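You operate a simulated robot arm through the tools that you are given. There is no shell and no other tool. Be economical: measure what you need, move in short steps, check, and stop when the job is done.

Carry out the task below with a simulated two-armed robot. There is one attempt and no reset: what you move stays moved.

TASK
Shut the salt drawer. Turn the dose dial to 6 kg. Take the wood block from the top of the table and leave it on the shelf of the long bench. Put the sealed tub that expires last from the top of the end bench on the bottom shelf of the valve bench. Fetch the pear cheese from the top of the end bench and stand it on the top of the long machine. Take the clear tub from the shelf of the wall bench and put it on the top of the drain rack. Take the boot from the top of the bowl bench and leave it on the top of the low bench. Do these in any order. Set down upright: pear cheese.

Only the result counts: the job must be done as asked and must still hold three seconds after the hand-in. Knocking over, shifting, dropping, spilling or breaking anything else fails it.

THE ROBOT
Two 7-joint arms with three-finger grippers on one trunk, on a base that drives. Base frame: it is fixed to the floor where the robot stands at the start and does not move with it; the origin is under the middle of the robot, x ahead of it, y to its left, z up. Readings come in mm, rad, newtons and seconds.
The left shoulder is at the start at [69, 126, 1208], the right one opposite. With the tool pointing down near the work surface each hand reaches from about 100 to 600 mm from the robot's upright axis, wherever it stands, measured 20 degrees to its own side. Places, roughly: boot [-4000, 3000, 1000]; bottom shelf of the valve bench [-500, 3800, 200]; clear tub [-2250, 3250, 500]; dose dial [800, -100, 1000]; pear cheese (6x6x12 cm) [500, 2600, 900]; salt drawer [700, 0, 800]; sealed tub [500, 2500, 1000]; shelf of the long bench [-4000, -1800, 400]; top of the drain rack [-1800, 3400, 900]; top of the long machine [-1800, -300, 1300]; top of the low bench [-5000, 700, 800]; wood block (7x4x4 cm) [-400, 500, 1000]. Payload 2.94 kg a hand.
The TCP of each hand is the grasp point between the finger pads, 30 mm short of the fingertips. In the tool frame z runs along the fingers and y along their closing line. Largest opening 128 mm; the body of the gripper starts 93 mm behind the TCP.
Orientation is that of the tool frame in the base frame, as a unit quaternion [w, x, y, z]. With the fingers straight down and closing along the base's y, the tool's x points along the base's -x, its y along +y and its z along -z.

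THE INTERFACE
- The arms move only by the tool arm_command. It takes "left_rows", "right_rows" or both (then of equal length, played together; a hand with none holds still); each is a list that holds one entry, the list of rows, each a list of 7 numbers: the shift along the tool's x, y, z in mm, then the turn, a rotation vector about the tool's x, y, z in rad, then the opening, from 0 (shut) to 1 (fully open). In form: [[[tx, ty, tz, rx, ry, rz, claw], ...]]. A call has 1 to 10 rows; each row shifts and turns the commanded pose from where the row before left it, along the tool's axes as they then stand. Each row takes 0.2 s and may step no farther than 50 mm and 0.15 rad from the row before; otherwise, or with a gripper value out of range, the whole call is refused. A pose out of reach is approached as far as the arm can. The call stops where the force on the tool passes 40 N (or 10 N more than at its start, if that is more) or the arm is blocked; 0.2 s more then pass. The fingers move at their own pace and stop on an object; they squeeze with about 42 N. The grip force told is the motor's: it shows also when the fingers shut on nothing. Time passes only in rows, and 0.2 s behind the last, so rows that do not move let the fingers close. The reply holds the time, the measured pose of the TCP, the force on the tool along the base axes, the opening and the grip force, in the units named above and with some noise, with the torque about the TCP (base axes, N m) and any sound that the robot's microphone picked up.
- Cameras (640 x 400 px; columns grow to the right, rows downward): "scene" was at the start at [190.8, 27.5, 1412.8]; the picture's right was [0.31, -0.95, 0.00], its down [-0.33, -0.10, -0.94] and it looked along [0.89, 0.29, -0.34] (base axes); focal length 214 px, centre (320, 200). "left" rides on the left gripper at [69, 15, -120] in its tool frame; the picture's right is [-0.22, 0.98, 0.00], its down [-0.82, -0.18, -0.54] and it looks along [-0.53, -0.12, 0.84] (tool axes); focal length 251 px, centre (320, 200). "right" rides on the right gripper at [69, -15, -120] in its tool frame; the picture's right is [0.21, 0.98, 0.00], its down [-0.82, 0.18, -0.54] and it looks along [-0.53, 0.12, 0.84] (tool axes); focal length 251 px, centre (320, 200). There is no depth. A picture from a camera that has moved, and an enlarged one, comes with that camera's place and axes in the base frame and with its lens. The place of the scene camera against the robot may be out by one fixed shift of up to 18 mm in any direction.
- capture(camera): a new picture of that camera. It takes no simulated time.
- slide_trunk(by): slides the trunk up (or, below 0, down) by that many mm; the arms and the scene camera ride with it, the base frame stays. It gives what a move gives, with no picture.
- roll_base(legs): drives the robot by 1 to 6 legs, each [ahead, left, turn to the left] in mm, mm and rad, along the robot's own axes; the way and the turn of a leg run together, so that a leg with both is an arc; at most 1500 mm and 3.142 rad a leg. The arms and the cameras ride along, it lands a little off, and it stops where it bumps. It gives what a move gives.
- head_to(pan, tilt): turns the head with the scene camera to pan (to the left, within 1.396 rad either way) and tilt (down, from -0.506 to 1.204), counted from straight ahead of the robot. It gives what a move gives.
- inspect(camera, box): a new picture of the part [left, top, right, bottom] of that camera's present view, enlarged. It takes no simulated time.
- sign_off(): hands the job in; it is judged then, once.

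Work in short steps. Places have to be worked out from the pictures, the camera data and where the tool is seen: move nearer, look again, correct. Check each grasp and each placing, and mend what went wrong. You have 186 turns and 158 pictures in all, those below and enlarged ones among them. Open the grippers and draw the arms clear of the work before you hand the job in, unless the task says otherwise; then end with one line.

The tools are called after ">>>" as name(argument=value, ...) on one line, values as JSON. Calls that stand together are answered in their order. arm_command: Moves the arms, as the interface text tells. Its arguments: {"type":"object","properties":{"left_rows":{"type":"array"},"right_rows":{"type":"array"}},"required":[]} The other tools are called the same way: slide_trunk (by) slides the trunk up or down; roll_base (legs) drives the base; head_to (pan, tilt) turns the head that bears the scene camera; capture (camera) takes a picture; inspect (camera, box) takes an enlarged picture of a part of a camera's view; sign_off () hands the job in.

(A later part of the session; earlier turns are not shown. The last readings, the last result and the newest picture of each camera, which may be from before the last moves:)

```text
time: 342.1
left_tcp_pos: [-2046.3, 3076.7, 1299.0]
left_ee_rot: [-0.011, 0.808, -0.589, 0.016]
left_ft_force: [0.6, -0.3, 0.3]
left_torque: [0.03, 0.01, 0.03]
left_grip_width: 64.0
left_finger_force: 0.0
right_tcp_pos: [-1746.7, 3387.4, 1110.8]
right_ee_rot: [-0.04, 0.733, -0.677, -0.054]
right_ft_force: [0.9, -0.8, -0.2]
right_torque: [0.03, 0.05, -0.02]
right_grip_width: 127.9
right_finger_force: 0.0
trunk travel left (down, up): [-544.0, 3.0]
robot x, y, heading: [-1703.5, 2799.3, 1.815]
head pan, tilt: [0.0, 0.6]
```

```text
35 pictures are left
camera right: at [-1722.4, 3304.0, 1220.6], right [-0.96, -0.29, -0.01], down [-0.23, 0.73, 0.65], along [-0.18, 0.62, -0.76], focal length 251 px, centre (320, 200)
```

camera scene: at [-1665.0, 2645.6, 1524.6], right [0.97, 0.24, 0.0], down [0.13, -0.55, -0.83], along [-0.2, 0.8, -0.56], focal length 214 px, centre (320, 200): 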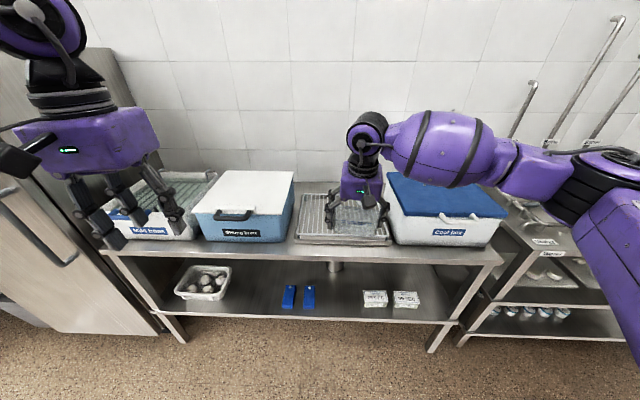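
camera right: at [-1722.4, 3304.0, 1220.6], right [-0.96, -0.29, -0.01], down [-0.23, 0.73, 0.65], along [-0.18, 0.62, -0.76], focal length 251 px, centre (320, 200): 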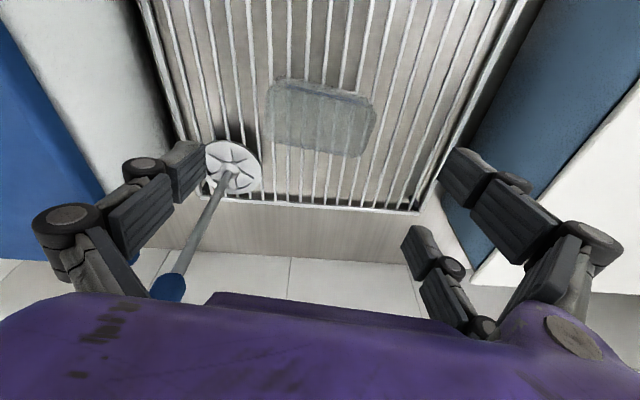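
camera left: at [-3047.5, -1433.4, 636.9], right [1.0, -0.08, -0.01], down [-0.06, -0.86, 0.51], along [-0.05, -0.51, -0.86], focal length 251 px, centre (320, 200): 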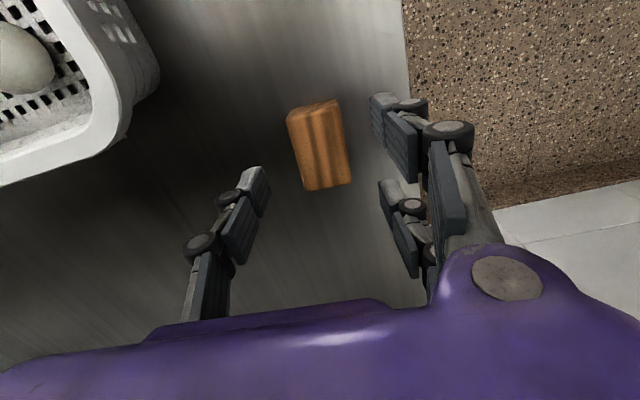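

The clear tub sits on the drain rack. Next is the end bench: I'll raise the right hand, back out, turn east, and drive along the passage.

>>> arm_command(right_rows=[[[0, 0, -45, 0, 0, 0, 0.6], [0, 0, -45, 0, 0, 0, 0.6], [0, 0, -45, 0, 0, 0, 0.6], [0, 0, -45, 0, 0, 0, 0.6]]])

>>> roll_base(legs=[[-215, 0, 0], [0, 0, -0.8], [0, 0, -0.775], [1200, 0, 0]])

>>> head_to(pan=-0.2, tilt=0.4)

>>> capture(camera="scene")

```text
time: 343.1
left_tcp_pos: [-2046.0, 3076.8, 1299.6]
left_ee_rot: [-0.011, 0.808, -0.588, 0.016]
left_ft_force: [0.0, -0.2, 0.1]
left_torque: [0.02, -0.01, -0.01]
left_grip_width: 63.9
left_finger_force: 0.2
right_tcp_pos: [-1744.9, 3364.1, 1286.5]
right_ee_rot: [-0.04, 0.732, -0.678, -0.054]
right_ft_force: [0.6, -0.4, 0.2]
right_torque: [0.0, -0.03, 0.01]
right_grip_width: 76.9
right_finger_force: 0.1
trunk travel left (down, up): [-544.0, 3.0]
robot x, y, heading: [-1705.6, 2800.6, 1.818]
head pan, tilt: [0.0, 0.6]
```

```text
time: 348.2
left_tcp_pos: [-1478.8, 3026.8, 1290.8]
left_ee_rot: [-0.007, -0.304, 0.952, -0.024]
left_ft_force: [0.1, -0.3, 0.9]
left_torque: [0.02, -0.05, 0.0]
left_grip_width: 64.0
left_finger_force: 0.0
right_tcp_pos: [-1128.6, 2840.1, 1274.0]
right_ee_rot: [0.055, -0.209, 0.976, 0.013]
right_ft_force: [0.9, 0.0, -0.7]
right_torque: [-0.05, -0.01, 0.02]
right_grip_width: 77.0
right_finger_force: 0.1
trunk travel left (down, up): [-544.0, 3.0]
robot x, y, heading: [-1647.0, 2602.7, 0.547]
head pan, tilt: [0.0, 0.6]
stopped in leg 3: the robot was blocked; the commanded pose is now the measured one
```

```text
time: 348.9
left_tcp_pos: [-1477.1, 3027.5, 1288.9]
left_ee_rot: [-0.009, -0.302, 0.953, -0.025]
left_ft_force: [-0.3, -0.4, -0.4]
left_torque: [0.0, 0.0, -0.02]
left_grip_width: 64.0
left_finger_force: 0.1
right_tcp_pos: [-1127.1, 2838.8, 1272.7]
right_ee_rot: [0.054, -0.207, 0.977, 0.012]
right_ft_force: [-0.2, 0.0, 0.1]
right_torque: [0.0, 0.0, 0.03]
right_grip_width: 77.0
right_finger_force: 0.1
trunk travel left (down, up): [-544.0, 3.0]
robot x, y, heading: [-1651.3, 2601.2, 0.547]
head pan, tilt: [-0.201, 0.4]
```

```text
34 pictures are left
camera scene: at [-1544.6, 2656.6, 1540.9], right [0.34, -0.94, 0.01], down [-0.38, -0.15, -0.92], along [0.86, 0.31, -0.4], focal length 214 px, centre (320, 200)
```

scene: 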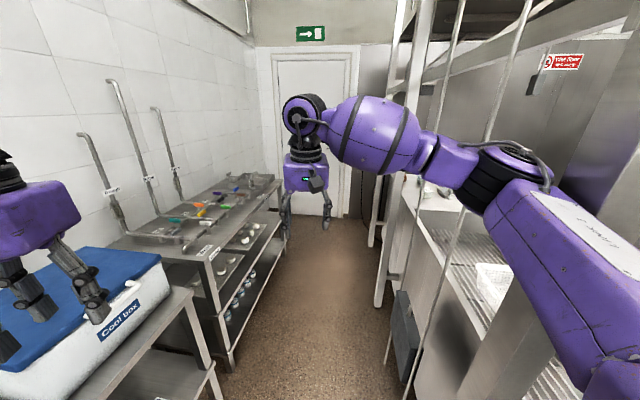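

My right elbow met the hood frame. I'll stretch the left arm, move a bit toward the wall side, finish the turn, and then go on.

>>> arm_command(left_rows=[[[-45, 0, 0, 0, 0, 0, 0.5], [-45, 0, 0, 0, 0, 0, 0.5], [-45, 0, 0, 0, 0, 0, 0.5], [-45, 0, 0, 0, 0, 0, 0.5]]], right_rows=[[[0, 0, 0, 0, 0, 0, 0.6], [-15, 20, 0, 0, 0, 0, 0.6], [-15, 20, 0, 0, 0, 0, 0.6], [-15, 20, 0, 0, 0, 0, 0.6]]])

>>> roll_base(legs=[[0, 150, 0], [0, 0, -0.31], [1300, 0, 0]])

>>> capture(camera="scene")

```text
time: 349.9
left_tcp_pos: [-1331.6, 3118.2, 1284.6]
left_ee_rot: [-0.006, -0.301, 0.953, -0.021]
left_ft_force: [0.8, 1.5, 0.4]
left_torque: [-0.14, 0.12, -0.03]
left_grip_width: 64.2
left_finger_force: 0.0
right_tcp_pos: [-1111.4, 2892.0, 1283.5]
right_ee_rot: [0.059, -0.199, 0.978, 0.017]
right_ft_force: [0.5, 1.1, -0.4]
right_torque: [-0.13, 0.08, 0.0]
right_grip_width: 76.6
right_finger_force: 0.0
trunk travel left (down, up): [-544.0, 3.0]
robot x, y, heading: [-1649.4, 2603.6, 0.543]
head pan, tilt: [-0.201, 0.4]
```

```text
time: 359.1
left_tcp_pos: [11.0, 3416.5, 1290.3]
left_ee_rot: [-0.004, -0.148, 0.989, -0.019]
left_ft_force: [0.1, 0.6, 0.5]
left_torque: [0.01, 0.01, 0.03]
left_grip_width: 64.0
left_finger_force: 0.1
right_tcp_pos: [153.4, 3133.8, 1289.9]
right_ee_rot: [0.066, -0.045, 0.997, 0.01]
right_ft_force: [0.1, 0.8, 0.7]
right_torque: [0.0, 0.0, 0.0]
right_grip_width: 76.7
right_finger_force: 0.1
trunk travel left (down, up): [-544.0, 3.0]
robot x, y, heading: [-439.4, 3028.2, 0.228]
head pan, tilt: [-0.201, 0.4]
```

```text
33 pictures are left
camera scene: at [-345.9, 3028.6, 1542.9], right [0.03, -1.0, 0.0], down [-0.39, -0.01, -0.92], along [0.92, 0.03, -0.39], focal length 214 px, centre (320, 200)
```

scene: 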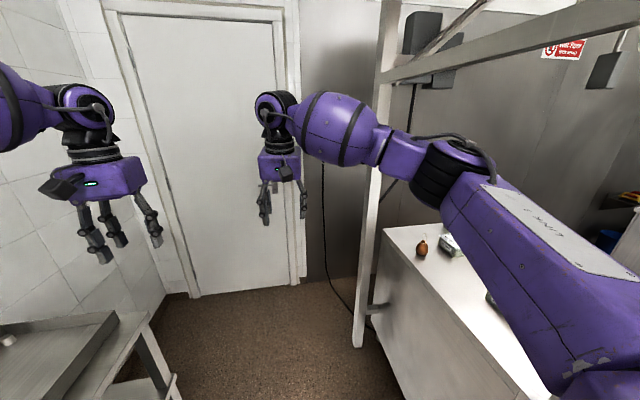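

The end bench is ahead on the right, with the pear-shaped cheese near (557,2555) and a post of the hood frame at (660,2793). I'll draw both hands in, turn to face south here, and then slide east past the frame.

>>> arm_command(left_rows=[[[45, 0, 0, 0, 0, 0, 0.5], [45, 0, 0, 0, 0, 0, 0.5], [45, 0, 0, 0, 0, 0, 0.5], [30, 0, 0, 0, 0, 0, 0.5], [0, 0, 0, 0, 0, 0, 0.5]]], right_rows=[[[45, 0, 0, 0, 0, 0, 0.6], [45, 0, 0, 0, 0, 0, 0.6], [45, 0, 0, 0, 0, 0, 0.6], [45, 0, 0, 0, 0.06, 0.1, 0.6], [20, 0, 0, 0, 0.06, 0.1, 0.6]]])

>>> roll_base(legs=[[0, 0, -0.8], [0, 0, -0.77]])

>>> head_to(pan=0.5, tilt=0.5)

>>> capture(camera="scene")

```text
time: 360.3
left_tcp_pos: [-145.4, 3366.4, 1289.3]
left_ee_rot: [-0.005, -0.148, 0.989, -0.019]
left_ft_force: [0.0, -0.5, -0.5]
left_torque: [-0.01, 0.04, 0.04]
left_grip_width: 63.8
left_finger_force: 0.1
right_tcp_pos: [-46.5, 3118.7, 1262.5]
right_ee_rot: [0.003, 0.055, 0.998, 0.012]
right_ft_force: [0.4, -0.9, -0.9]
right_torque: [-0.02, 0.03, -0.02]
right_grip_width: 76.9
right_finger_force: 0.1
trunk travel left (down, up): [-544.0, 3.0]
robot x, y, heading: [-442.0, 3027.6, 0.224]
head pan, tilt: [-0.201, 0.4]
```

```text
time: 361.9
left_tcp_pos: [-30.0, 3263.2, 1282.9]
left_ee_rot: [-0.016, 0.016, 1.0, -0.021]
left_ft_force: [0.2, 0.1, 0.0]
left_torque: [-0.04, -0.06, 0.02]
left_grip_width: 64.0
left_finger_force: 0.1
right_tcp_pos: [-21.1, 3008.5, 1255.8]
right_ee_rot: [-0.002, 0.202, 0.979, 0.006]
right_ft_force: [-0.8, -0.2, 0.3]
right_torque: [0.03, -0.05, -0.01]
right_grip_width: 76.9
right_finger_force: 0.0
trunk travel left (down, up): [-544.0, 3.0]
robot x, y, heading: [-440.1, 3028.9, -0.101]
head pan, tilt: [-0.201, 0.4]
stopped in leg 1: the robot was blocked; the commanded pose is now the measured one
```

```text
time: 363.0
left_tcp_pos: [-26.7, 3262.4, 1280.9]
left_ee_rot: [-0.017, 0.017, 0.999, -0.022]
left_ft_force: [-0.6, 0.5, -0.8]
left_torque: [-0.02, -0.04, 0.01]
left_grip_width: 63.9
left_finger_force: 0.1
right_tcp_pos: [-20.3, 3007.4, 1255.2]
right_ee_rot: [-0.003, 0.204, 0.979, 0.006]
right_ft_force: [0.2, 1.0, 0.4]
right_torque: [-0.01, 0.0, 0.02]
right_grip_width: 76.8
right_finger_force: 0.1
trunk travel left (down, up): [-544.0, 3.0]
robot x, y, heading: [-439.9, 3028.0, -0.108]
head pan, tilt: [0.499, 0.499]
```

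```text
32 pictures are left
camera scene: at [-325.8, 3071.7, 1531.6], right [0.38, -0.92, 0.0], down [-0.46, -0.19, -0.87], along [0.8, 0.33, -0.49], focal length 214 px, centre (320, 200)
```

scene: 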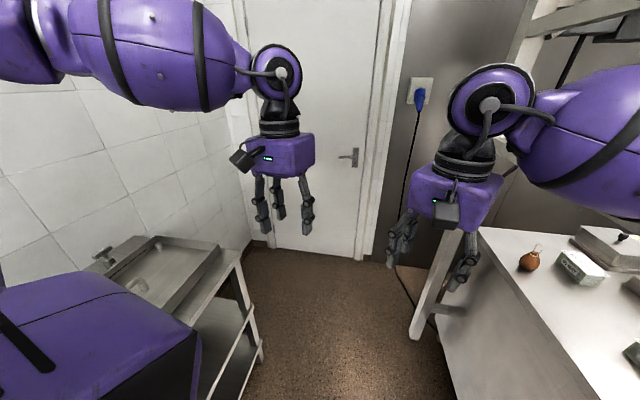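

I was blocked at a frame post behind me. I'll turn back, stretch the right arm again, and drive to the open spot beyond the valve bench before turning.

>>> arm_command(right_rows=[[[-45, 0, 0, 0, 0, 0, 0.6], [-45, 0, 0, 0, 0, 0, 0.6], [-45, 0, 0, 0, 0, 0, 0.6], [-45, 0, 0, 0, 0, 0, 0.6]]])

>>> roll_base(legs=[[0, 0, 0.34], [660, 40, 0]])

>>> arm_command(right_rows=[[[45, 0, 0, 0, 0, 0, 0.6], [45, 0, 0, 0, 0, 0, 0.6], [45, 0, 0, 0, 0, 0, 0.6], [45, 0, 0, 0, 0, 0, 0.6], [35, 0, 0, 0, 0, 0, 0.6]]])

>>> roll_base(legs=[[0, 0, -0.8], [0, 0, -0.79]])

>>> head_to(pan=0.1, tilt=0.6)

>>> capture(camera="scene")

```text
time: 364.0
left_tcp_pos: [-32.3, 3254.6, 1281.8]
left_ee_rot: [-0.017, 0.017, 0.999, -0.02]
left_ft_force: [-0.1, -0.2, 0.2]
left_torque: [0.06, -0.03, -0.01]
left_grip_width: 64.0
left_finger_force: 0.1
right_tcp_pos: [137.8, 2926.6, 1251.6]
right_ee_rot: [-0.004, 0.209, 0.978, 0.009]
right_ft_force: [-0.2, -1.9, -0.8]
right_torque: [0.24, 0.0, -0.01]
right_grip_width: 76.9
right_finger_force: 0.1
trunk travel left (down, up): [-544.0, 3.0]
robot x, y, heading: [-439.0, 3027.6, -0.106]
head pan, tilt: [0.499, 0.499]
```

```text
time: 368.8
left_tcp_pos: [496.5, 3571.2, 1289.5]
left_ee_rot: [-0.005, -0.156, 0.987, -0.02]
left_ft_force: [-0.1, -0.5, 0.3]
left_torque: [0.01, -0.01, 0.02]
left_grip_width: 63.9
left_finger_force: 0.2
right_tcp_pos: [770.8, 3321.1, 1265.5]
right_ee_rot: [0.006, 0.036, 0.999, 0.013]
right_ft_force: [-0.4, -0.4, -0.5]
right_torque: [0.02, -0.01, 0.04]
right_grip_width: 76.9
right_finger_force: 0.0
trunk travel left (down, up): [-544.0, 3.0]
robot x, y, heading: [205.8, 3223.3, 0.245]
head pan, tilt: [0.499, 0.499]
```

```text
time: 370.0
left_tcp_pos: [495.2, 3571.5, 1289.8]
left_ee_rot: [-0.004, -0.156, 0.987, -0.02]
left_ft_force: [-0.6, -0.1, 0.0]
left_torque: [-0.02, 0.01, 0.02]
left_grip_width: 63.6
left_finger_force: 0.0
right_tcp_pos: [558.5, 3337.6, 1264.8]
right_ee_rot: [0.006, 0.037, 0.999, 0.012]
right_ft_force: [0.0, -0.6, -0.3]
right_torque: [0.01, -0.03, 0.04]
right_grip_width: 76.7
right_finger_force: 0.2
trunk travel left (down, up): [-544.0, 3.0]
robot x, y, heading: [203.8, 3226.7, 0.24]
head pan, tilt: [0.499, 0.499]
```

```text
time: 372.6
left_tcp_pos: [654.3, 3272.1, 1288.5]
left_ee_rot: [-0.012, 0.242, 0.97, -0.02]
left_ft_force: [0.2, -0.1, 1.2]
left_torque: [0.02, 0.03, 0.01]
left_grip_width: 64.1
left_finger_force: 0.0
right_tcp_pos: [531.2, 3071.9, 1267.1]
right_ee_rot: [0.011, 0.419, 0.908, 0.007]
right_ft_force: [0.2, -0.4, -0.4]
right_torque: [0.0, -0.02, 0.0]
right_grip_width: 76.6
right_finger_force: 0.1
trunk travel left (down, up): [-544.0, 3.0]
robot x, y, heading: [206.2, 3228.7, -0.557]
head pan, tilt: [0.499, 0.499]
stopped in leg 1: the robot was blocked; the commanded pose is now the measured one
```

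```text
time: 373.5
left_tcp_pos: [653.5, 3266.8, 1291.3]
left_ee_rot: [-0.01, 0.242, 0.97, -0.02]
left_ft_force: [0.0, -0.5, 0.2]
left_torque: [0.02, 0.0, 0.01]
left_grip_width: 64.0
left_finger_force: 0.0
right_tcp_pos: [528.9, 3064.1, 1267.7]
right_ee_rot: [0.011, 0.422, 0.906, 0.007]
right_ft_force: [0.3, -0.3, -0.2]
right_torque: [0.0, -0.01, 0.0]
right_grip_width: 76.8
right_finger_force: 0.0
trunk travel left (down, up): [-544.0, 3.0]
robot x, y, heading: [207.9, 3228.7, -0.564]
head pan, tilt: [0.099, 0.6]
```

```text
31 pictures are left
camera scene: at [285.2, 3196.6, 1525.3], right [-0.45, -0.9, 0.01], down [-0.5, 0.24, -0.83], along [0.74, -0.37, -0.56], focal length 214 px, centre (320, 200)
```

scene: 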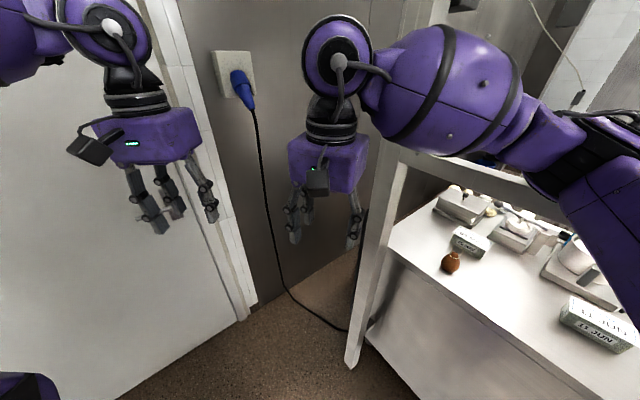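

The view of the bench is good: pear at (450,262), and two labelled tubs. I'll zoom to read their dates.

>>> inspect(camera="scene", box=[420, 170, 640, 370])

```text
2.00 times, centred on (530, 270) of scene
camera zoom: at [285.2, 3196.6, 1525.3], right [-0.45, -0.9, 0.01], down [-0.5, 0.24, -0.83], along [0.74, -0.37, -0.56], focal length 429 px, centre (-100, 60)
```

zoom: 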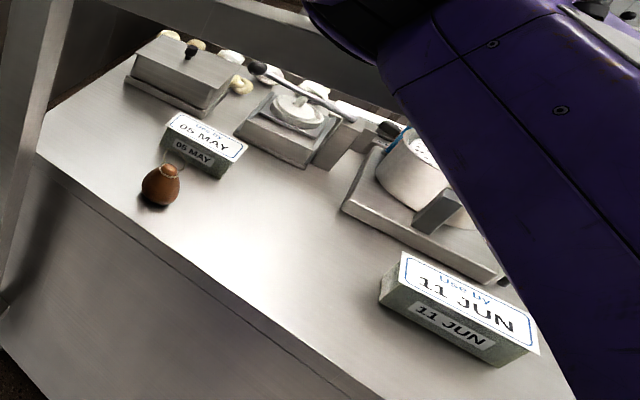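

I see tubs dated 05 MAY and 11 JUN. There may be more to the right behind my arm, so I'll look that way.

>>> head_to(pan=-0.75, tilt=0.65)

>>> capture(camera="scene")

>>> capture(camera="right")

```text
time: 374.7
left_tcp_pos: [652.3, 3271.0, 1291.0]
left_ee_rot: [-0.009, 0.243, 0.97, -0.02]
left_ft_force: [-0.8, 0.3, -0.1]
left_torque: [0.02, -0.01, 0.0]
left_grip_width: 64.0
left_finger_force: 0.0
right_tcp_pos: [527.4, 3068.2, 1267.5]
right_ee_rot: [0.011, 0.422, 0.907, 0.008]
right_ft_force: [0.0, 0.8, -0.3]
right_torque: [-0.02, 0.0, 0.01]
right_grip_width: 76.8
right_finger_force: 0.0
trunk travel left (down, up): [-544.0, 3.0]
robot x, y, heading: [204.9, 3229.8, -0.56]
head pan, tilt: [-0.75, 0.649]
```

```text
29 pictures are left
camera scene: at [226.6, 3157.0, 1521.2], right [-0.97, -0.26, 0.0], down [-0.15, 0.58, -0.8], along [0.21, -0.78, -0.59], focal length 214 px, centre (320, 200)
```

scene: 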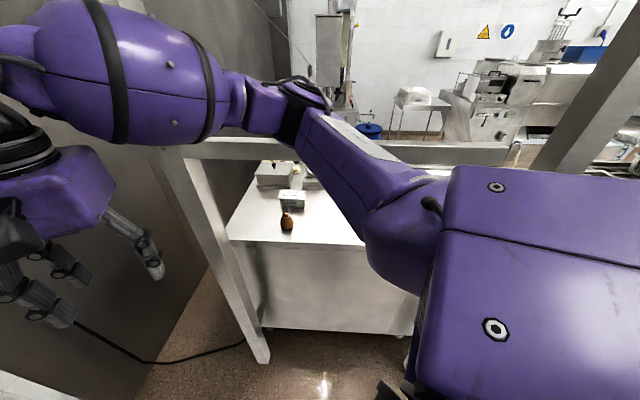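

```text
28 pictures are left
camera right: at [468.8, 3110.4, 1386.9], right [0.61, 0.79, 0.02], down [0.65, -0.51, 0.56], along [0.45, -0.33, -0.83], focal length 251 px, centre (320, 200)
```

right: 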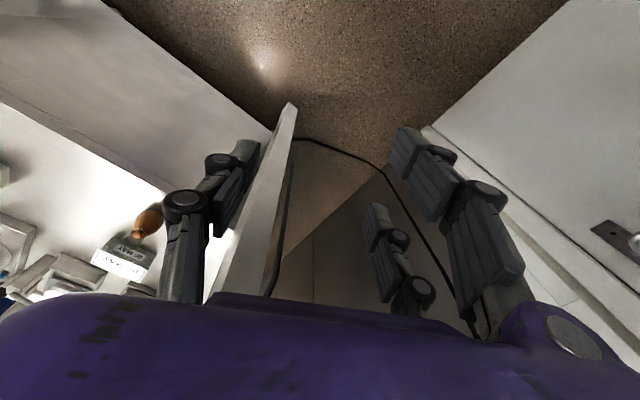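

My arm hides the rest, a hood rail crosses at z≈1330, and my rear is against the valve bench. I'll stretch the hands, lower the trunk under the rail, shift south a little, and finish turning to face the bench.

>>> arm_command(left_rows=[[[-40, 0, 0, 0, 0, 0, 0.5], [-40, 0, 0, 0, 0, 0, 0.5], [-30, 0, 0, 0, 0, 0, 0.5]]], right_rows=[[[-40, 0, 0, 0, 0, 0, 0.6], [-40, 0, 0, 0, 0, -0.1, 0.6], [-30, 0, 0, 0, 0, -0.1, 0.6]]])

>>> slide_trunk(by=-240)

>>> roll_base(legs=[[100, -40, 0], [0, 0, -0.39], [0, 0, -0.39]])

>>> head_to(pan=0.0, tilt=0.5)

>>> capture(camera="scene")

```text
time: 375.7
left_tcp_pos: [753.6, 3237.1, 1286.6]
left_ee_rot: [-0.008, 0.24, 0.97, -0.026]
left_ft_force: [-0.7, -0.5, 0.5]
left_torque: [-0.01, -0.08, 0.0]
left_grip_width: 64.1
left_finger_force: 0.0
right_tcp_pos: [606.5, 3013.1, 1273.9]
right_ee_rot: [0.016, 0.312, 0.95, 0.002]
right_ft_force: [-0.4, 0.4, 1.3]
right_torque: [-0.07, -0.04, 0.0]
right_grip_width: 76.8
right_finger_force: 0.1
trunk travel left (down, up): [-544.0, 3.0]
robot x, y, heading: [206.5, 3230.6, -0.555]
head pan, tilt: [-0.75, 0.649]
stopped in row 3 (left hand): the arm was blocked; the commanded pose is now the measured one
```

```text
time: 378.2
left_tcp_pos: [755.0, 3206.4, 1045.3]
left_ee_rot: [-0.012, 0.241, 0.97, -0.016]
left_ft_force: [0.3, -0.2, -0.9]
left_torque: [-0.02, 0.01, -0.01]
left_grip_width: 64.4
left_finger_force: 0.1
right_tcp_pos: [606.3, 2977.8, 1027.1]
right_ee_rot: [0.011, 0.321, 0.947, 0.011]
right_ft_force: [0.3, -0.3, 0.5]
right_torque: [0.0, -0.01, -0.01]
right_grip_width: 76.9
right_finger_force: 0.0
trunk travel left (down, up): [-304.0, 243.0]
robot x, y, heading: [210.0, 3229.2, -0.561]
head pan, tilt: [-0.75, 0.649]
```

```text
time: 379.2
left_tcp_pos: [780.4, 3161.5, 1047.7]
left_ee_rot: [-0.009, 0.244, 0.97, -0.017]
left_ft_force: [0.0, 0.8, -0.4]
left_torque: [-0.05, -0.04, 0.01]
left_grip_width: 64.1
left_finger_force: 0.1
right_tcp_pos: [622.3, 2945.0, 1028.1]
right_ee_rot: [0.016, 0.298, 0.954, 0.005]
right_ft_force: [0.6, 0.6, -0.4]
right_torque: [-0.01, 0.0, -0.02]
right_grip_width: 76.4
right_finger_force: 0.0
trunk travel left (down, up): [-304.0, 243.0]
robot x, y, heading: [238.3, 3182.9, -0.566]
head pan, tilt: [-0.75, 0.649]
stopped in leg 1: the robot was blocked; the commanded pose is now the measured one
```

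```text
time: 380.3
left_tcp_pos: [780.9, 3163.7, 1049.9]
left_ee_rot: [-0.009, 0.244, 0.97, -0.017]
left_ft_force: [-0.1, -0.3, -0.5]
left_torque: [-0.02, 0.0, -0.03]
left_grip_width: 64.1
left_finger_force: 0.1
right_tcp_pos: [621.2, 2945.9, 1027.6]
right_ee_rot: [0.016, 0.298, 0.954, 0.004]
right_ft_force: [0.1, -0.1, -0.1]
right_torque: [-0.04, -0.01, 0.0]
right_grip_width: 77.0
right_finger_force: 0.1
trunk travel left (down, up): [-304.0, 243.0]
robot x, y, heading: [238.1, 3183.9, -0.561]
head pan, tilt: [0.0, 0.499]
```

```text
27 pictures are left
camera scene: at [420.9, 3067.3, 1278.4], right [-0.54, -0.84, 0.0], down [-0.4, 0.25, -0.88], along [0.75, -0.47, -0.47], focal length 214 px, centre (320, 200)
```

scene: 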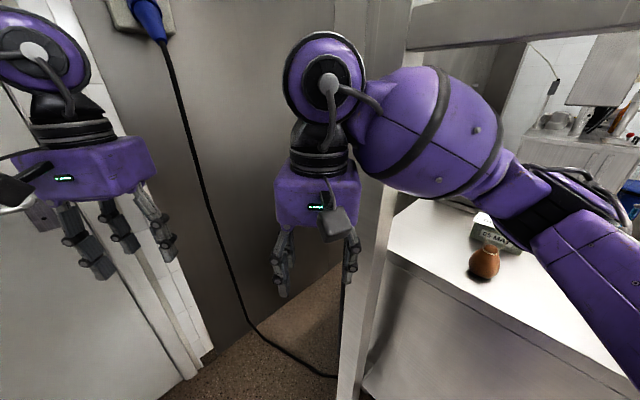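

My right forearm straddles the post. I'll back off west so the whole arm clears it, then turn to face the bench.

>>> roll_base(legs=[[-117, -100, 0], [0, -45, 0], [0, 0, -0.39], [0, 0, -0.39]])

>>> capture(camera="scene")

```text
time: 384.6
left_tcp_pos: [506.9, 2823.2, 1038.0]
left_ee_rot: [-0.031, 0.514, 0.857, -0.028]
left_ft_force: [0.0, 0.3, -0.4]
left_torque: [0.01, 0.03, -0.02]
left_grip_width: 63.9
left_finger_force: 0.0
right_tcp_pos: [251.2, 2728.5, 1020.9]
right_ee_rot: [0.004, 0.57, 0.821, -0.004]
right_ft_force: [-0.6, 0.0, 0.4]
right_torque: [-0.01, -0.05, -0.01]
right_grip_width: 76.7
right_finger_force: 0.1
trunk travel left (down, up): [-304.0, 243.0]
robot x, y, heading: [66.1, 3134.7, -1.165]
head pan, tilt: [0.0, 0.499]
stopped in leg 4: the robot was blocked; the commanded pose is now the measured one
```

```text
26 pictures are left
camera scene: at [157.4, 2943.6, 1279.0], right [-0.92, -0.4, 0.01], down [-0.19, 0.43, -0.88], along [0.35, -0.81, -0.47], focal length 214 px, centre (320, 200)
```

scene: 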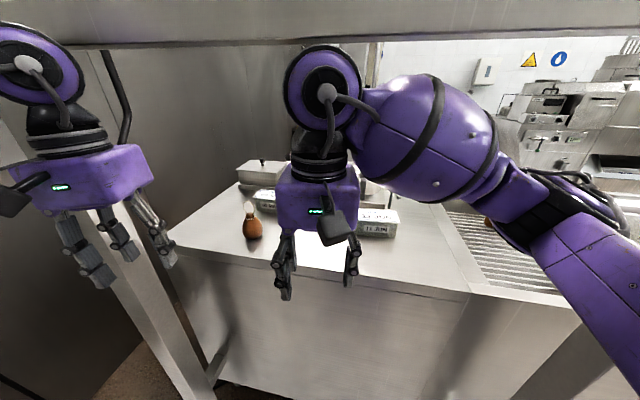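

Both tubs and the pear are ahead. I'll zoom to be sure there is no third tub.

>>> inspect(camera="scene", box=[200, 140, 480, 310])

```text
2.29 times, centred on (340, 225) of scene
camera zoom: at [157.4, 2943.6, 1279.0], right [-0.92, -0.4, 0.01], down [-0.19, 0.43, -0.88], along [0.35, -0.81, -0.47], focal length 490 px, centre (274, 143)
```

zoom: 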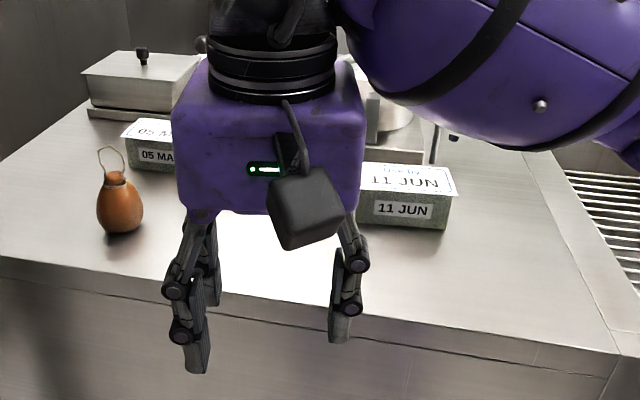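

Only two tubs: 05 MAY and 11 JUN, so 11 JUN is the one to move. I'll look at it from the right hand camera to measure it.

>>> capture(camera="right")

```text
24 pictures are left
camera right: at [213.0, 2788.0, 1141.6], right [0.84, 0.54, 0.0], down [0.46, -0.7, 0.55], along [0.3, -0.46, -0.84], focal length 251 px, centre (320, 200)
```

right: 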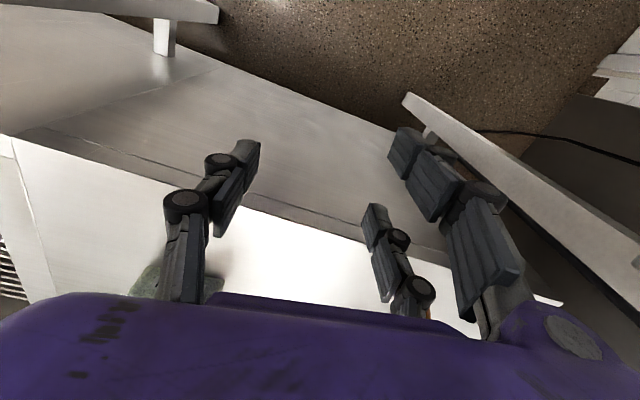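

I'll drive 150 mm closer and rotate the right tool by 83° so it closes across the tub's short side.

>>> roll_base(legs=[[140, 0, 0]])

>>> arm_command(right_rows=[[[0, 0, 0, 0, 0, -0.146, 0.9], [0, 0, 0, 0, 0, -0.146, 0.9], [0, 0, 0, 0, 0, -0.146, 0.9], [0, 0, 0, 0, 0, -0.146, 0.9], [0, 0, 0, 0, 0, -0.146, 0.9], [0, 0, 0, 0, 0, -0.146, 0.9], [0, 0, 0, 0, 0, -0.146, 0.9], [0, 0, 0, 0, 0, -0.146, 0.9], [0, 0, 0, 0, 0, -0.146, 0.9], [0, 0, 0, 0, 0, -0.146, 0.9]]])

```text
time: 385.4
left_tcp_pos: [507.7, 2811.7, 1024.9]
left_ee_rot: [-0.04, 0.515, 0.856, -0.015]
left_ft_force: [2.0, -2.1, 6.1]
left_torque: [0.25, 0.08, -0.03]
left_grip_width: 63.9
left_finger_force: 0.0
right_tcp_pos: [254.2, 2710.1, 1014.7]
right_ee_rot: [0.001, 0.568, 0.823, 0.002]
right_ft_force: [0.3, -0.9, -1.1]
right_torque: [0.07, -0.02, -0.02]
right_grip_width: 76.7
right_finger_force: 0.1
trunk travel left (down, up): [-304.0, 243.0]
robot x, y, heading: [67.6, 3130.6, -1.16]
head pan, tilt: [0.0, 0.499]
stopped in leg 1: the robot was blocked; the commanded pose is now the measured one
```

```text
time: 387.6
left_tcp_pos: [509.0, 2810.2, 1025.7]
left_ee_rot: [-0.041, 0.517, 0.855, -0.013]
left_ft_force: [0.0, 0.2, 0.2]
left_torque: [-0.01, 0.0, 0.0]
left_grip_width: 64.0
left_finger_force: 0.0
right_tcp_pos: [255.5, 2710.3, 1015.7]
right_ee_rot: [0.001, -0.125, 0.992, 0.0]
right_ft_force: [-0.9, 0.6, -0.1]
right_torque: [-0.01, 0.03, -0.07]
right_grip_width: 115.2
right_finger_force: 0.1
trunk travel left (down, up): [-304.0, 243.0]
robot x, y, heading: [66.3, 3127.2, -1.164]
head pan, tilt: [0.0, 0.499]
```

The left wrist meets the hood rail. I'll draw the left hand back, lower everything another 45 mm to pass under the rail, and go forward.

>>> arm_command(left_rows=[[[45, 0, 0, 0, 0, 0, 0.5], [45, 0, 0, 0, 0, 0, 0.5]]])

>>> slide_trunk(by=-45)

>>> roll_base(legs=[[140, 0, 0]])

>>> capture(camera="right")

```text
time: 388.2
left_tcp_pos: [466.1, 2887.7, 1034.3]
left_ee_rot: [-0.037, 0.517, 0.855, -0.017]
left_ft_force: [0.2, 0.0, 0.1]
left_torque: [0.03, 0.04, 0.04]
left_grip_width: 64.4
left_finger_force: 0.1
right_tcp_pos: [254.5, 2708.7, 1015.1]
right_ee_rot: [0.001, -0.125, 0.992, 0.001]
right_ft_force: [0.1, -1.0, 0.6]
right_torque: [0.03, 0.03, -0.01]
right_grip_width: 115.4
right_finger_force: 0.0
trunk travel left (down, up): [-304.0, 243.0]
robot x, y, heading: [68.9, 3128.5, -1.162]
head pan, tilt: [0.0, 0.499]
```

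```text
time: 389.1
left_tcp_pos: [464.5, 2886.7, 987.6]
left_ee_rot: [-0.037, 0.516, 0.855, -0.016]
left_ft_force: [0.4, 0.1, 0.6]
left_torque: [-0.01, 0.0, 0.01]
left_grip_width: 64.1
left_finger_force: 0.0
right_tcp_pos: [253.0, 2708.5, 970.4]
right_ee_rot: [0.003, -0.124, 0.992, 0.0]
right_ft_force: [-0.9, -0.1, 0.6]
right_torque: [0.0, 0.01, 0.02]
right_grip_width: 115.0
right_finger_force: 0.0
trunk travel left (down, up): [-259.0, 288.0]
robot x, y, heading: [71.7, 3128.6, -1.161]
head pan, tilt: [0.0, 0.499]
```

```text
time: 390.3
left_tcp_pos: [505.7, 2792.2, 987.1]
left_ee_rot: [-0.034, 0.523, 0.852, -0.014]
left_ft_force: [0.5, 1.1, -0.1]
left_torque: [-0.01, 0.01, -0.01]
left_grip_width: 63.7
left_finger_force: 0.0
right_tcp_pos: [299.5, 2607.3, 970.0]
right_ee_rot: [0.002, -0.127, 0.992, 0.0]
right_ft_force: [0.4, -0.2, 0.3]
right_torque: [0.01, 0.01, 0.02]
right_grip_width: 115.5
right_finger_force: 0.0
trunk travel left (down, up): [-259.0, 288.0]
robot x, y, heading: [115.0, 3023.3, -1.158]
head pan, tilt: [0.0, 0.499]
stopped in leg 1: the robot was blocked; the commanded pose is now the measured one
```

```text
23 pictures are left
camera right: at [236.5, 2574.7, 1092.1], right [-0.45, 0.89, 0.0], down [0.75, 0.38, 0.54], along [0.49, 0.25, -0.84], focal length 251 px, centre (320, 200)
```

right: 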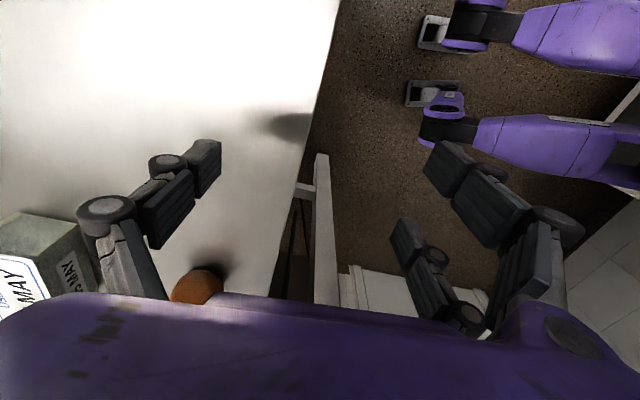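

The hand is aligned with the bench now. The 11 JUN tub should be about 250 mm away to the southwest, so I'll move the hand above it a bit higher and look.

>>> arm_command(right_rows=[[[20, -28, -15, 0, 0, 0, 0.9], [20, -28, -15, 0, 0, 0, 0.9], [22, -30, 0, 0, 0, 0, 0.9], [22, -30, 0, 0, 0, 0, 0.9], [22, -30, 0, 0, 0, 0, 0.9], [22, -28, 0, 0, 0, 0, 0.9]]])

>>> capture(camera="right")

```text
time: 391.7
left_tcp_pos: [506.3, 2791.9, 988.1]
left_ee_rot: [-0.034, 0.523, 0.852, -0.014]
left_ft_force: [0.4, -1.0, -0.3]
left_torque: [-0.03, -0.01, 0.03]
left_grip_width: 64.1
left_finger_force: 0.0
right_tcp_pos: [238.6, 2553.9, 995.7]
right_ee_rot: [0.003, -0.124, 0.992, -0.002]
right_ft_force: [0.2, -0.2, -0.2]
right_torque: [-0.02, 0.0, 0.0]
right_grip_width: 115.0
right_finger_force: 0.0
right hand out of reach, approached as far as the arm can: row 2, 3, 4, 5, 6
trunk travel left (down, up): [-259.0, 288.0]
robot x, y, heading: [113.9, 3020.4, -1.156]
head pan, tilt: [0.0, 0.499]
```

```text
22 pictures are left
camera right: at [174.6, 2521.7, 1116.2], right [-0.45, 0.89, 0.0], down [0.75, 0.38, 0.54], along [0.49, 0.24, -0.84], focal length 251 px, centre (320, 200)
```

right: 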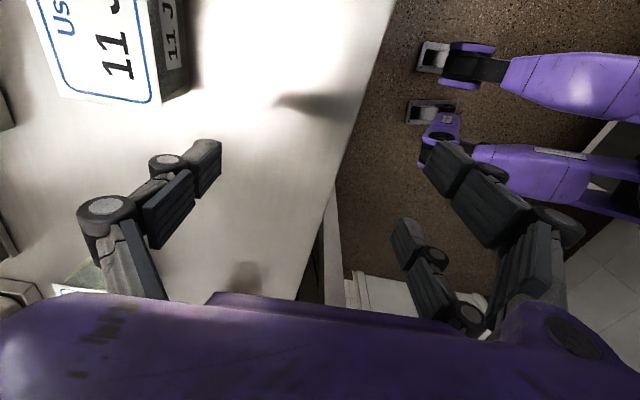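

Out of reach with the wrist turned this way; the mirrored turn, as the left hand used for the block, should reach. The tub is at (211,2396), about 62 mm wide. I'll rotate the right tool the other way round.

>>> arm_command(right_rows=[[[0, 0, 0, 0, 0, 0.148, 0.9], [0, 0, 0, 0, 0, 0.148, 0.9], [0, 0, 0, 0, 0, 0.148, 0.9], [0, 0, 0, 0, 0, 0.148, 0.9], [0, 0, 0, 0, 0, 0.148, 0.9], [0, 0, 0, 0, 0, 0.148, 0.9], [0, 0, 0, 0, 0, 0.148, 0.9], [0, 0, 0, 0, 0, 0.148, 0.9], [0, 0, 0, 0, 0, 0.148, 0.9], [0, 0, 0, 0, 0, 0.148, 0.9]]])

>>> arm_command(right_rows=[[[0, 0, 0, 0, 0, 0.148, 0.9], [0, 0, 0, 0, 0, 0.148, 0.9], [0, 0, 0, 0, 0, 0.148, 0.9], [0, 0, 0, 0, 0, 0.148, 0.9], [0, 0, 0, 0, 0, 0.148, 0.9], [0, 0, 0, 0, 0, 0.148, 0.9], [0, 0, 0, 0, 0, 0.148, 0.9], [0, 0, 0, 0, 0, 0.148, 0.9], [0, 0, 0, 0, 0, 0.148, 0.9], [0, 0, 0, 0, 0, 0.148, 0.9]]])

>>> arm_command(right_rows=[[[0, 0, 0, 0, 0, 0.148, 0.9], [0, 0, 0, 0, 0, 0.03, 0.9]]])

```text
time: 393.9
left_tcp_pos: [506.0, 2790.9, 987.9]
left_ee_rot: [-0.034, 0.524, 0.851, -0.014]
left_ft_force: [-0.3, 0.6, 0.3]
left_torque: [0.0, -0.01, 0.02]
left_grip_width: 64.0
left_finger_force: 0.0
right_tcp_pos: [236.9, 2553.1, 993.9]
right_ee_rot: [0.002, 0.578, 0.816, 0.002]
right_ft_force: [0.2, 0.1, 0.2]
right_torque: [-0.01, -0.02, -0.04]
right_grip_width: 115.3
right_finger_force: 0.0
trunk travel left (down, up): [-259.0, 288.0]
robot x, y, heading: [113.5, 3023.8, -1.161]
head pan, tilt: [0.0, 0.499]
```

```text
time: 396.1
left_tcp_pos: [505.7, 2791.3, 987.1]
left_ee_rot: [-0.034, 0.523, 0.851, -0.014]
left_ft_force: [-0.8, 0.0, -0.9]
left_torque: [0.01, 0.02, 0.02]
left_grip_width: 64.0
left_finger_force: 0.0
right_tcp_pos: [235.3, 2552.5, 992.4]
right_ee_rot: [0.001, 0.977, 0.212, 0.002]
right_ft_force: [-0.7, -0.6, 0.4]
right_torque: [-0.01, -0.03, 0.0]
right_grip_width: 115.1
right_finger_force: 0.0
trunk travel left (down, up): [-259.0, 288.0]
robot x, y, heading: [117.1, 3023.8, -1.155]
head pan, tilt: [0.0, 0.499]
```

```text
time: 396.7
left_tcp_pos: [506.1, 2791.7, 986.3]
left_ee_rot: [-0.034, 0.523, 0.852, -0.014]
left_ft_force: [0.5, 0.3, -0.5]
left_torque: [-0.03, -0.01, 0.0]
left_grip_width: 64.1
left_finger_force: 0.0
right_tcp_pos: [234.9, 2553.9, 992.7]
right_ee_rot: [0.0, 0.992, 0.127, 0.003]
right_ft_force: [0.6, 0.8, 0.6]
right_torque: [-0.02, 0.01, 0.03]
right_grip_width: 115.3
right_finger_force: 0.0
trunk travel left (down, up): [-259.0, 288.0]
robot x, y, heading: [112.9, 3023.5, -1.155]
head pan, tilt: [0.0, 0.499]
```

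Turned and aligned. I'll move it above the tub and look.

>>> arm_command(right_rows=[[[-15.8, 36.7, 0, 0, 0, 0, 0.9], [-15.8, 36.7, 0, 0, 0, 0, 0.9], [-15.8, 36.7, 0, 0, 0, 0, 0.9], [-15.8, 36.7, 0, 0, 0, 0, 0.9]]])

>>> capture(camera="right")

```text
time: 397.7
left_tcp_pos: [505.9, 2791.9, 987.6]
left_ee_rot: [-0.034, 0.523, 0.851, -0.014]
left_ft_force: [0.1, 0.2, 0.4]
left_torque: [0.01, 0.0, 0.0]
left_grip_width: 63.9
left_finger_force: 0.1
right_tcp_pos: [214.4, 2395.3, 993.2]
right_ee_rot: [0.001, 0.992, 0.128, 0.003]
right_ft_force: [-0.2, 0.1, 0.2]
right_torque: [0.05, 0.02, 0.05]
right_grip_width: 115.2
right_finger_force: 0.1
trunk travel left (down, up): [-259.0, 288.0]
robot x, y, heading: [114.5, 3024.5, -1.157]
head pan, tilt: [0.0, 0.499]
```

```text
21 pictures are left
camera right: at [277.5, 2426.5, 1115.7], right [0.46, -0.89, 0.0], down [-0.75, -0.38, 0.54], along [-0.48, -0.25, -0.84], focal length 251 px, centre (320, 200)
```

right: 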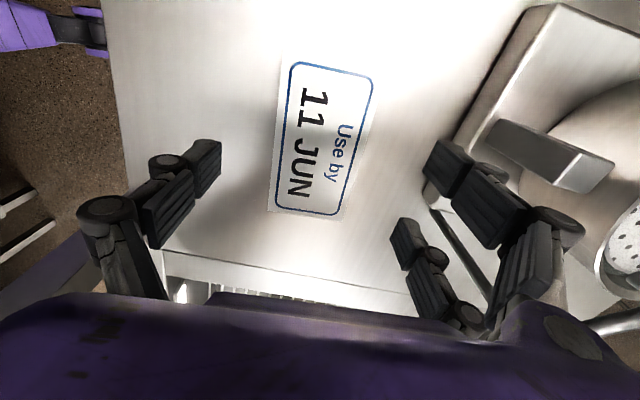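

I'm right above the 11 JUN tub: centre (223,2396), 64 mm wide, 5° off. I'll correct, narrow the opening and descend carefully.

>>> arm_command(right_rows=[[[9, 1.3, 0, 0, 0, -0.09, 0.78], [0, 0, 25, 0, 0, 0, 0.78], [0, 0, 25, 0, 0, 0, 0.78], [0, 0, 10, 0, 0, 0, 0.78], [0, 0, 5, 0, 0, 0, 0.78], [0, 0, 5, 0, 0, 0, 0.78], [0, 0, 5, 0, 0, 0, 0.78]]])

>>> capture(camera="right")

```text
time: 399.3
left_tcp_pos: [505.0, 2790.6, 988.2]
left_ee_rot: [-0.034, 0.523, 0.851, -0.014]
left_ft_force: [0.4, 0.0, 0.3]
left_torque: [0.02, -0.05, -0.01]
left_grip_width: 63.9
left_finger_force: 0.0
right_tcp_pos: [222.1, 2395.6, 916.6]
right_ee_rot: [0.0, 0.985, 0.172, 0.003]
right_ft_force: [0.0, -0.1, 0.6]
right_torque: [0.0, 0.0, 0.04]
right_grip_width: 99.5
right_finger_force: 0.0
trunk travel left (down, up): [-259.0, 288.0]
robot x, y, heading: [112.7, 3019.7, -1.161]
head pan, tilt: [0.0, 0.499]
```

```text
20 pictures are left
camera right: at [281.5, 2433.2, 1038.5], right [0.53, -0.85, 0.0], down [-0.71, -0.45, 0.54], along [-0.45, -0.29, -0.84], focal length 251 px, centre (320, 200)
```

right: 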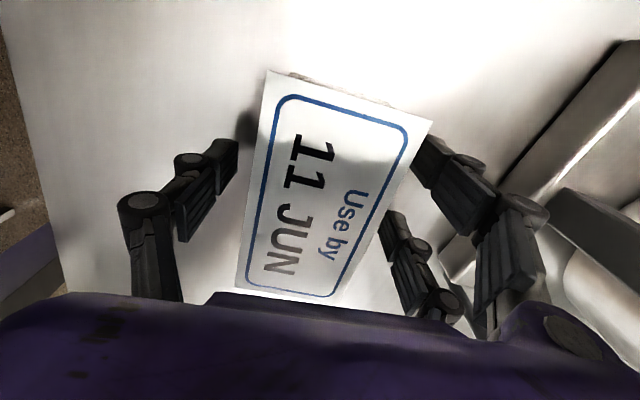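

Straddled and aligned. Closing on the tub.

>>> arm_command(right_rows=[[[0, 0, 0, 0, 0, 0, 0.6], [0, 0, 0, 0, 0, 0, 0.4], [0, 0, 0, 0, 0, 0, 0.2], [0, 0, -10, 0, 0, 0, 0.2], [0, 0, -20, 0, 0, 0, 0.2], [0, 0, -30, 0, 0, 0, 0.2]]])

>>> capture(camera="right")

```text
time: 400.7
left_tcp_pos: [506.1, 2790.8, 988.1]
left_ee_rot: [-0.034, 0.523, 0.852, -0.014]
left_ft_force: [0.0, 0.6, 0.3]
left_torque: [-0.01, -0.01, 0.02]
left_grip_width: 64.0
left_finger_force: 0.1
right_tcp_pos: [220.4, 2395.6, 978.3]
right_ee_rot: [0.0, 0.985, 0.172, 0.003]
right_ft_force: [-0.6, 0.3, -2.9]
right_torque: [-0.02, -0.04, -0.01]
right_grip_width: 61.4
right_finger_force: 42.1
trunk travel left (down, up): [-259.0, 288.0]
robot x, y, heading: [116.0, 3023.2, -1.161]
head pan, tilt: [0.0, 0.499]
```

```text
19 pictures are left
camera right: at [280.2, 2433.5, 1099.6], right [0.53, -0.85, 0.0], down [-0.71, -0.45, 0.54], along [-0.45, -0.29, -0.84], focal length 251 px, centre (320, 200)
```

right: 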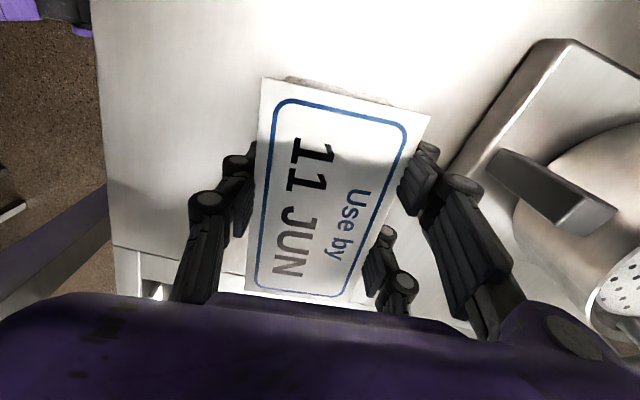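

The tub is held at 61 mm. I'll draw it back north out from under the rail, back the robot up, then raise the trunk.

>>> arm_command(right_rows=[[[-3, -40, 0, 0, 0, 0, 0.2], [-3, -40, 0, 0, 0, 0, 0.2], [-3, -40, 0, 0, 0, 0, 0.2], [-3, -40, 0, 0, 0, 0, 0.2], [-3, -40, 0, 0, 0, 0, 0.2]]])

>>> roll_base(legs=[[-115, 0, 0]])

>>> slide_trunk(by=285)

>>> roll_base(legs=[[0, 60, 0.4], [0, 0, 0.5], [0, 0, 0.5]])

```text
time: 402.1
left_tcp_pos: [522.4, 2802.9, 980.9]
left_ee_rot: [-0.035, 0.512, 0.858, -0.015]
left_ft_force: [-0.3, 0.9, -0.3]
left_torque: [0.05, 0.02, 0.04]
left_grip_width: 64.0
left_finger_force: 0.0
right_tcp_pos: [168.2, 2577.0, 977.4]
right_ee_rot: [-0.001, 0.981, 0.194, 0.002]
right_ft_force: [0.2, 0.3, -3.3]
right_torque: [0.02, -0.03, 0.0]
right_grip_width: 61.3
right_finger_force: 41.4
trunk travel left (down, up): [-259.0, 288.0]
robot x, y, heading: [113.1, 3019.8, -1.131]
head pan, tilt: [0.0, 0.499]
stopped in row 5 (right hand): the arm was blocked; the commanded pose is now the measured one
```

```text
time: 403.4
left_tcp_pos: [498.7, 2953.2, 983.9]
left_ee_rot: [-0.033, 0.457, 0.889, -0.016]
left_ft_force: [-0.2, 0.6, -0.1]
left_torque: [-0.04, 0.01, 0.01]
left_grip_width: 64.0
left_finger_force: 0.0
right_tcp_pos: [181.2, 2692.3, 977.2]
right_ee_rot: [-0.008, 0.964, 0.266, 0.006]
right_ft_force: [0.4, 1.1, -3.0]
right_torque: [0.0, -0.05, -0.02]
right_grip_width: 61.2
right_finger_force: 41.8
trunk travel left (down, up): [-259.0, 288.0]
robot x, y, heading: [70.8, 3123.8, -1.003]
head pan, tilt: [0.0, 0.499]
stopped in leg 1: the robot was blocked; the commanded pose is now the measured one
```

```text
time: 405.2
left_tcp_pos: [507.6, 2932.8, 1164.1]
left_ee_rot: [-0.033, 0.453, 0.891, -0.012]
left_ft_force: [0.8, 0.0, 0.4]
left_torque: [0.01, 0.02, -0.01]
left_grip_width: 64.2
left_finger_force: 0.1
right_tcp_pos: [190.0, 2668.8, 1143.6]
right_ee_rot: [-0.022, 0.962, 0.271, -0.004]
right_ft_force: [-24.4, -7.8, -53.0]
right_torque: [-1.41, -3.21, 1.22]
right_grip_width: 61.4
right_finger_force: 42.1
trunk travel left (down, up): [-439.0, 108.0]
robot x, y, heading: [72.5, 3119.5, -0.993]
head pan, tilt: [0.0, 0.499]
stopped: the force on the tool passed its limit at 119 N (the readings are from after the stop); the commanded pose is now the measured one
```

```text
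time: 405.9
left_tcp_pos: [507.3, 2941.8, 1165.7]
left_ee_rot: [-0.031, 0.448, 0.894, -0.012]
left_ft_force: [-0.6, 0.2, 0.3]
left_torque: [0.01, 0.03, 0.0]
left_grip_width: 64.3
left_finger_force: 0.1
right_tcp_pos: [192.2, 2670.4, 1141.7]
right_ee_rot: [-0.027, 0.963, 0.269, -0.005]
right_ft_force: [-7.1, -3.2, -16.4]
right_torque: [-0.24, -1.0, 0.31]
right_grip_width: 61.3
right_finger_force: 41.8
trunk travel left (down, up): [-439.0, 108.0]
robot x, y, heading: [71.8, 3117.8, -0.983]
head pan, tilt: [0.0, 0.499]
stopped in leg 1: the force on the tool passed its limit at 95 N (the readings are from after the stop); the commanded pose is now the measured one
```

The right hand is caught under the hood rail. I'll lower again, shift east to free the right elbow from the middle post, and then retract the hand.

>>> slide_trunk(by=-185)

>>> roll_base(legs=[[70, 120, 0]])

>>> arm_command(right_rows=[[[0, -40, 0, 0, 0, 0, 0.2], [0, -40, 0, 0, 0, 0, 0.2], [0, -40, 0, 0, 0, 0, 0.2]]])

>>> capture(camera="right")

```text
time: 408.0
left_tcp_pos: [501.0, 2958.6, 984.7]
left_ee_rot: [-0.025, 0.449, 0.893, -0.018]
left_ft_force: [-0.3, -0.1, -0.5]
left_torque: [-0.02, 0.0, -0.01]
left_grip_width: 64.0
left_finger_force: 0.0
right_tcp_pos: [183.3, 2689.7, 966.6]
right_ee_rot: [-0.015, 0.963, 0.269, -0.003]
right_ft_force: [0.0, 0.0, -3.5]
right_torque: [0.0, -0.04, 0.01]
right_grip_width: 61.6
right_finger_force: 42.2
trunk travel left (down, up): [-254.0, 293.0]
robot x, y, heading: [74.4, 3122.4, -0.984]
head pan, tilt: [0.0, 0.499]
```

```text
time: 409.7
left_tcp_pos: [637.2, 2965.4, 985.1]
left_ee_rot: [-0.026, 0.45, 0.892, -0.018]
left_ft_force: [0.5, 0.2, -0.2]
left_torque: [-0.01, 0.0, 0.03]
left_grip_width: 64.1
left_finger_force: 0.1
right_tcp_pos: [321.3, 2696.9, 965.1]
right_ee_rot: [-0.015, 0.963, 0.269, -0.004]
right_ft_force: [0.4, 1.0, -2.8]
right_torque: [0.01, 0.02, -0.05]
right_grip_width: 61.6
right_finger_force: 42.4
trunk travel left (down, up): [-254.0, 293.0]
robot x, y, heading: [210.4, 3129.4, -0.981]
head pan, tilt: [0.0, 0.499]
```

```text
time: 410.5
left_tcp_pos: [636.4, 2966.2, 984.7]
left_ee_rot: [-0.025, 0.451, 0.892, -0.018]
left_ft_force: [0.1, 0.2, 0.1]
left_torque: [0.0, 0.02, 0.01]
left_grip_width: 64.1
left_finger_force: 0.1
right_tcp_pos: [275.2, 2763.3, 980.9]
right_ee_rot: [-0.017, 0.963, 0.268, -0.004]
right_ft_force: [-0.2, -0.7, -2.2]
right_torque: [0.02, -0.06, -0.01]
right_grip_width: 61.4
right_finger_force: 42.0
right hand out of reach, approached as far as the arm can: row 2, 3
trunk travel left (down, up): [-254.0, 293.0]
robot x, y, heading: [211.6, 3127.2, -0.988]
head pan, tilt: [0.0, 0.499]
```

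```text
18 pictures are left
camera right: at [328.9, 2808.5, 1102.6], right [0.69, -0.72, -0.03], down [-0.6, -0.6, 0.53], along [-0.41, -0.35, -0.85], focal length 251 px, centre (320, 200)
```

right: 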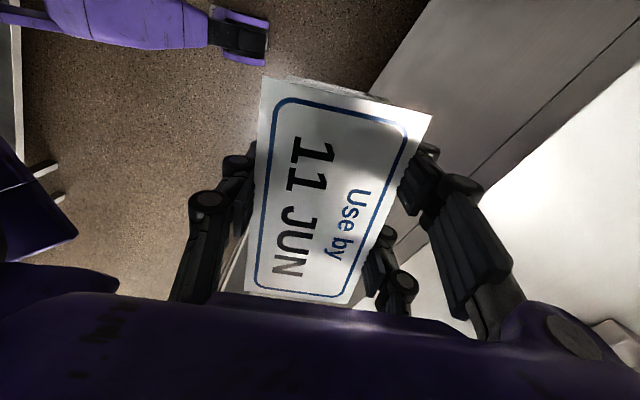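

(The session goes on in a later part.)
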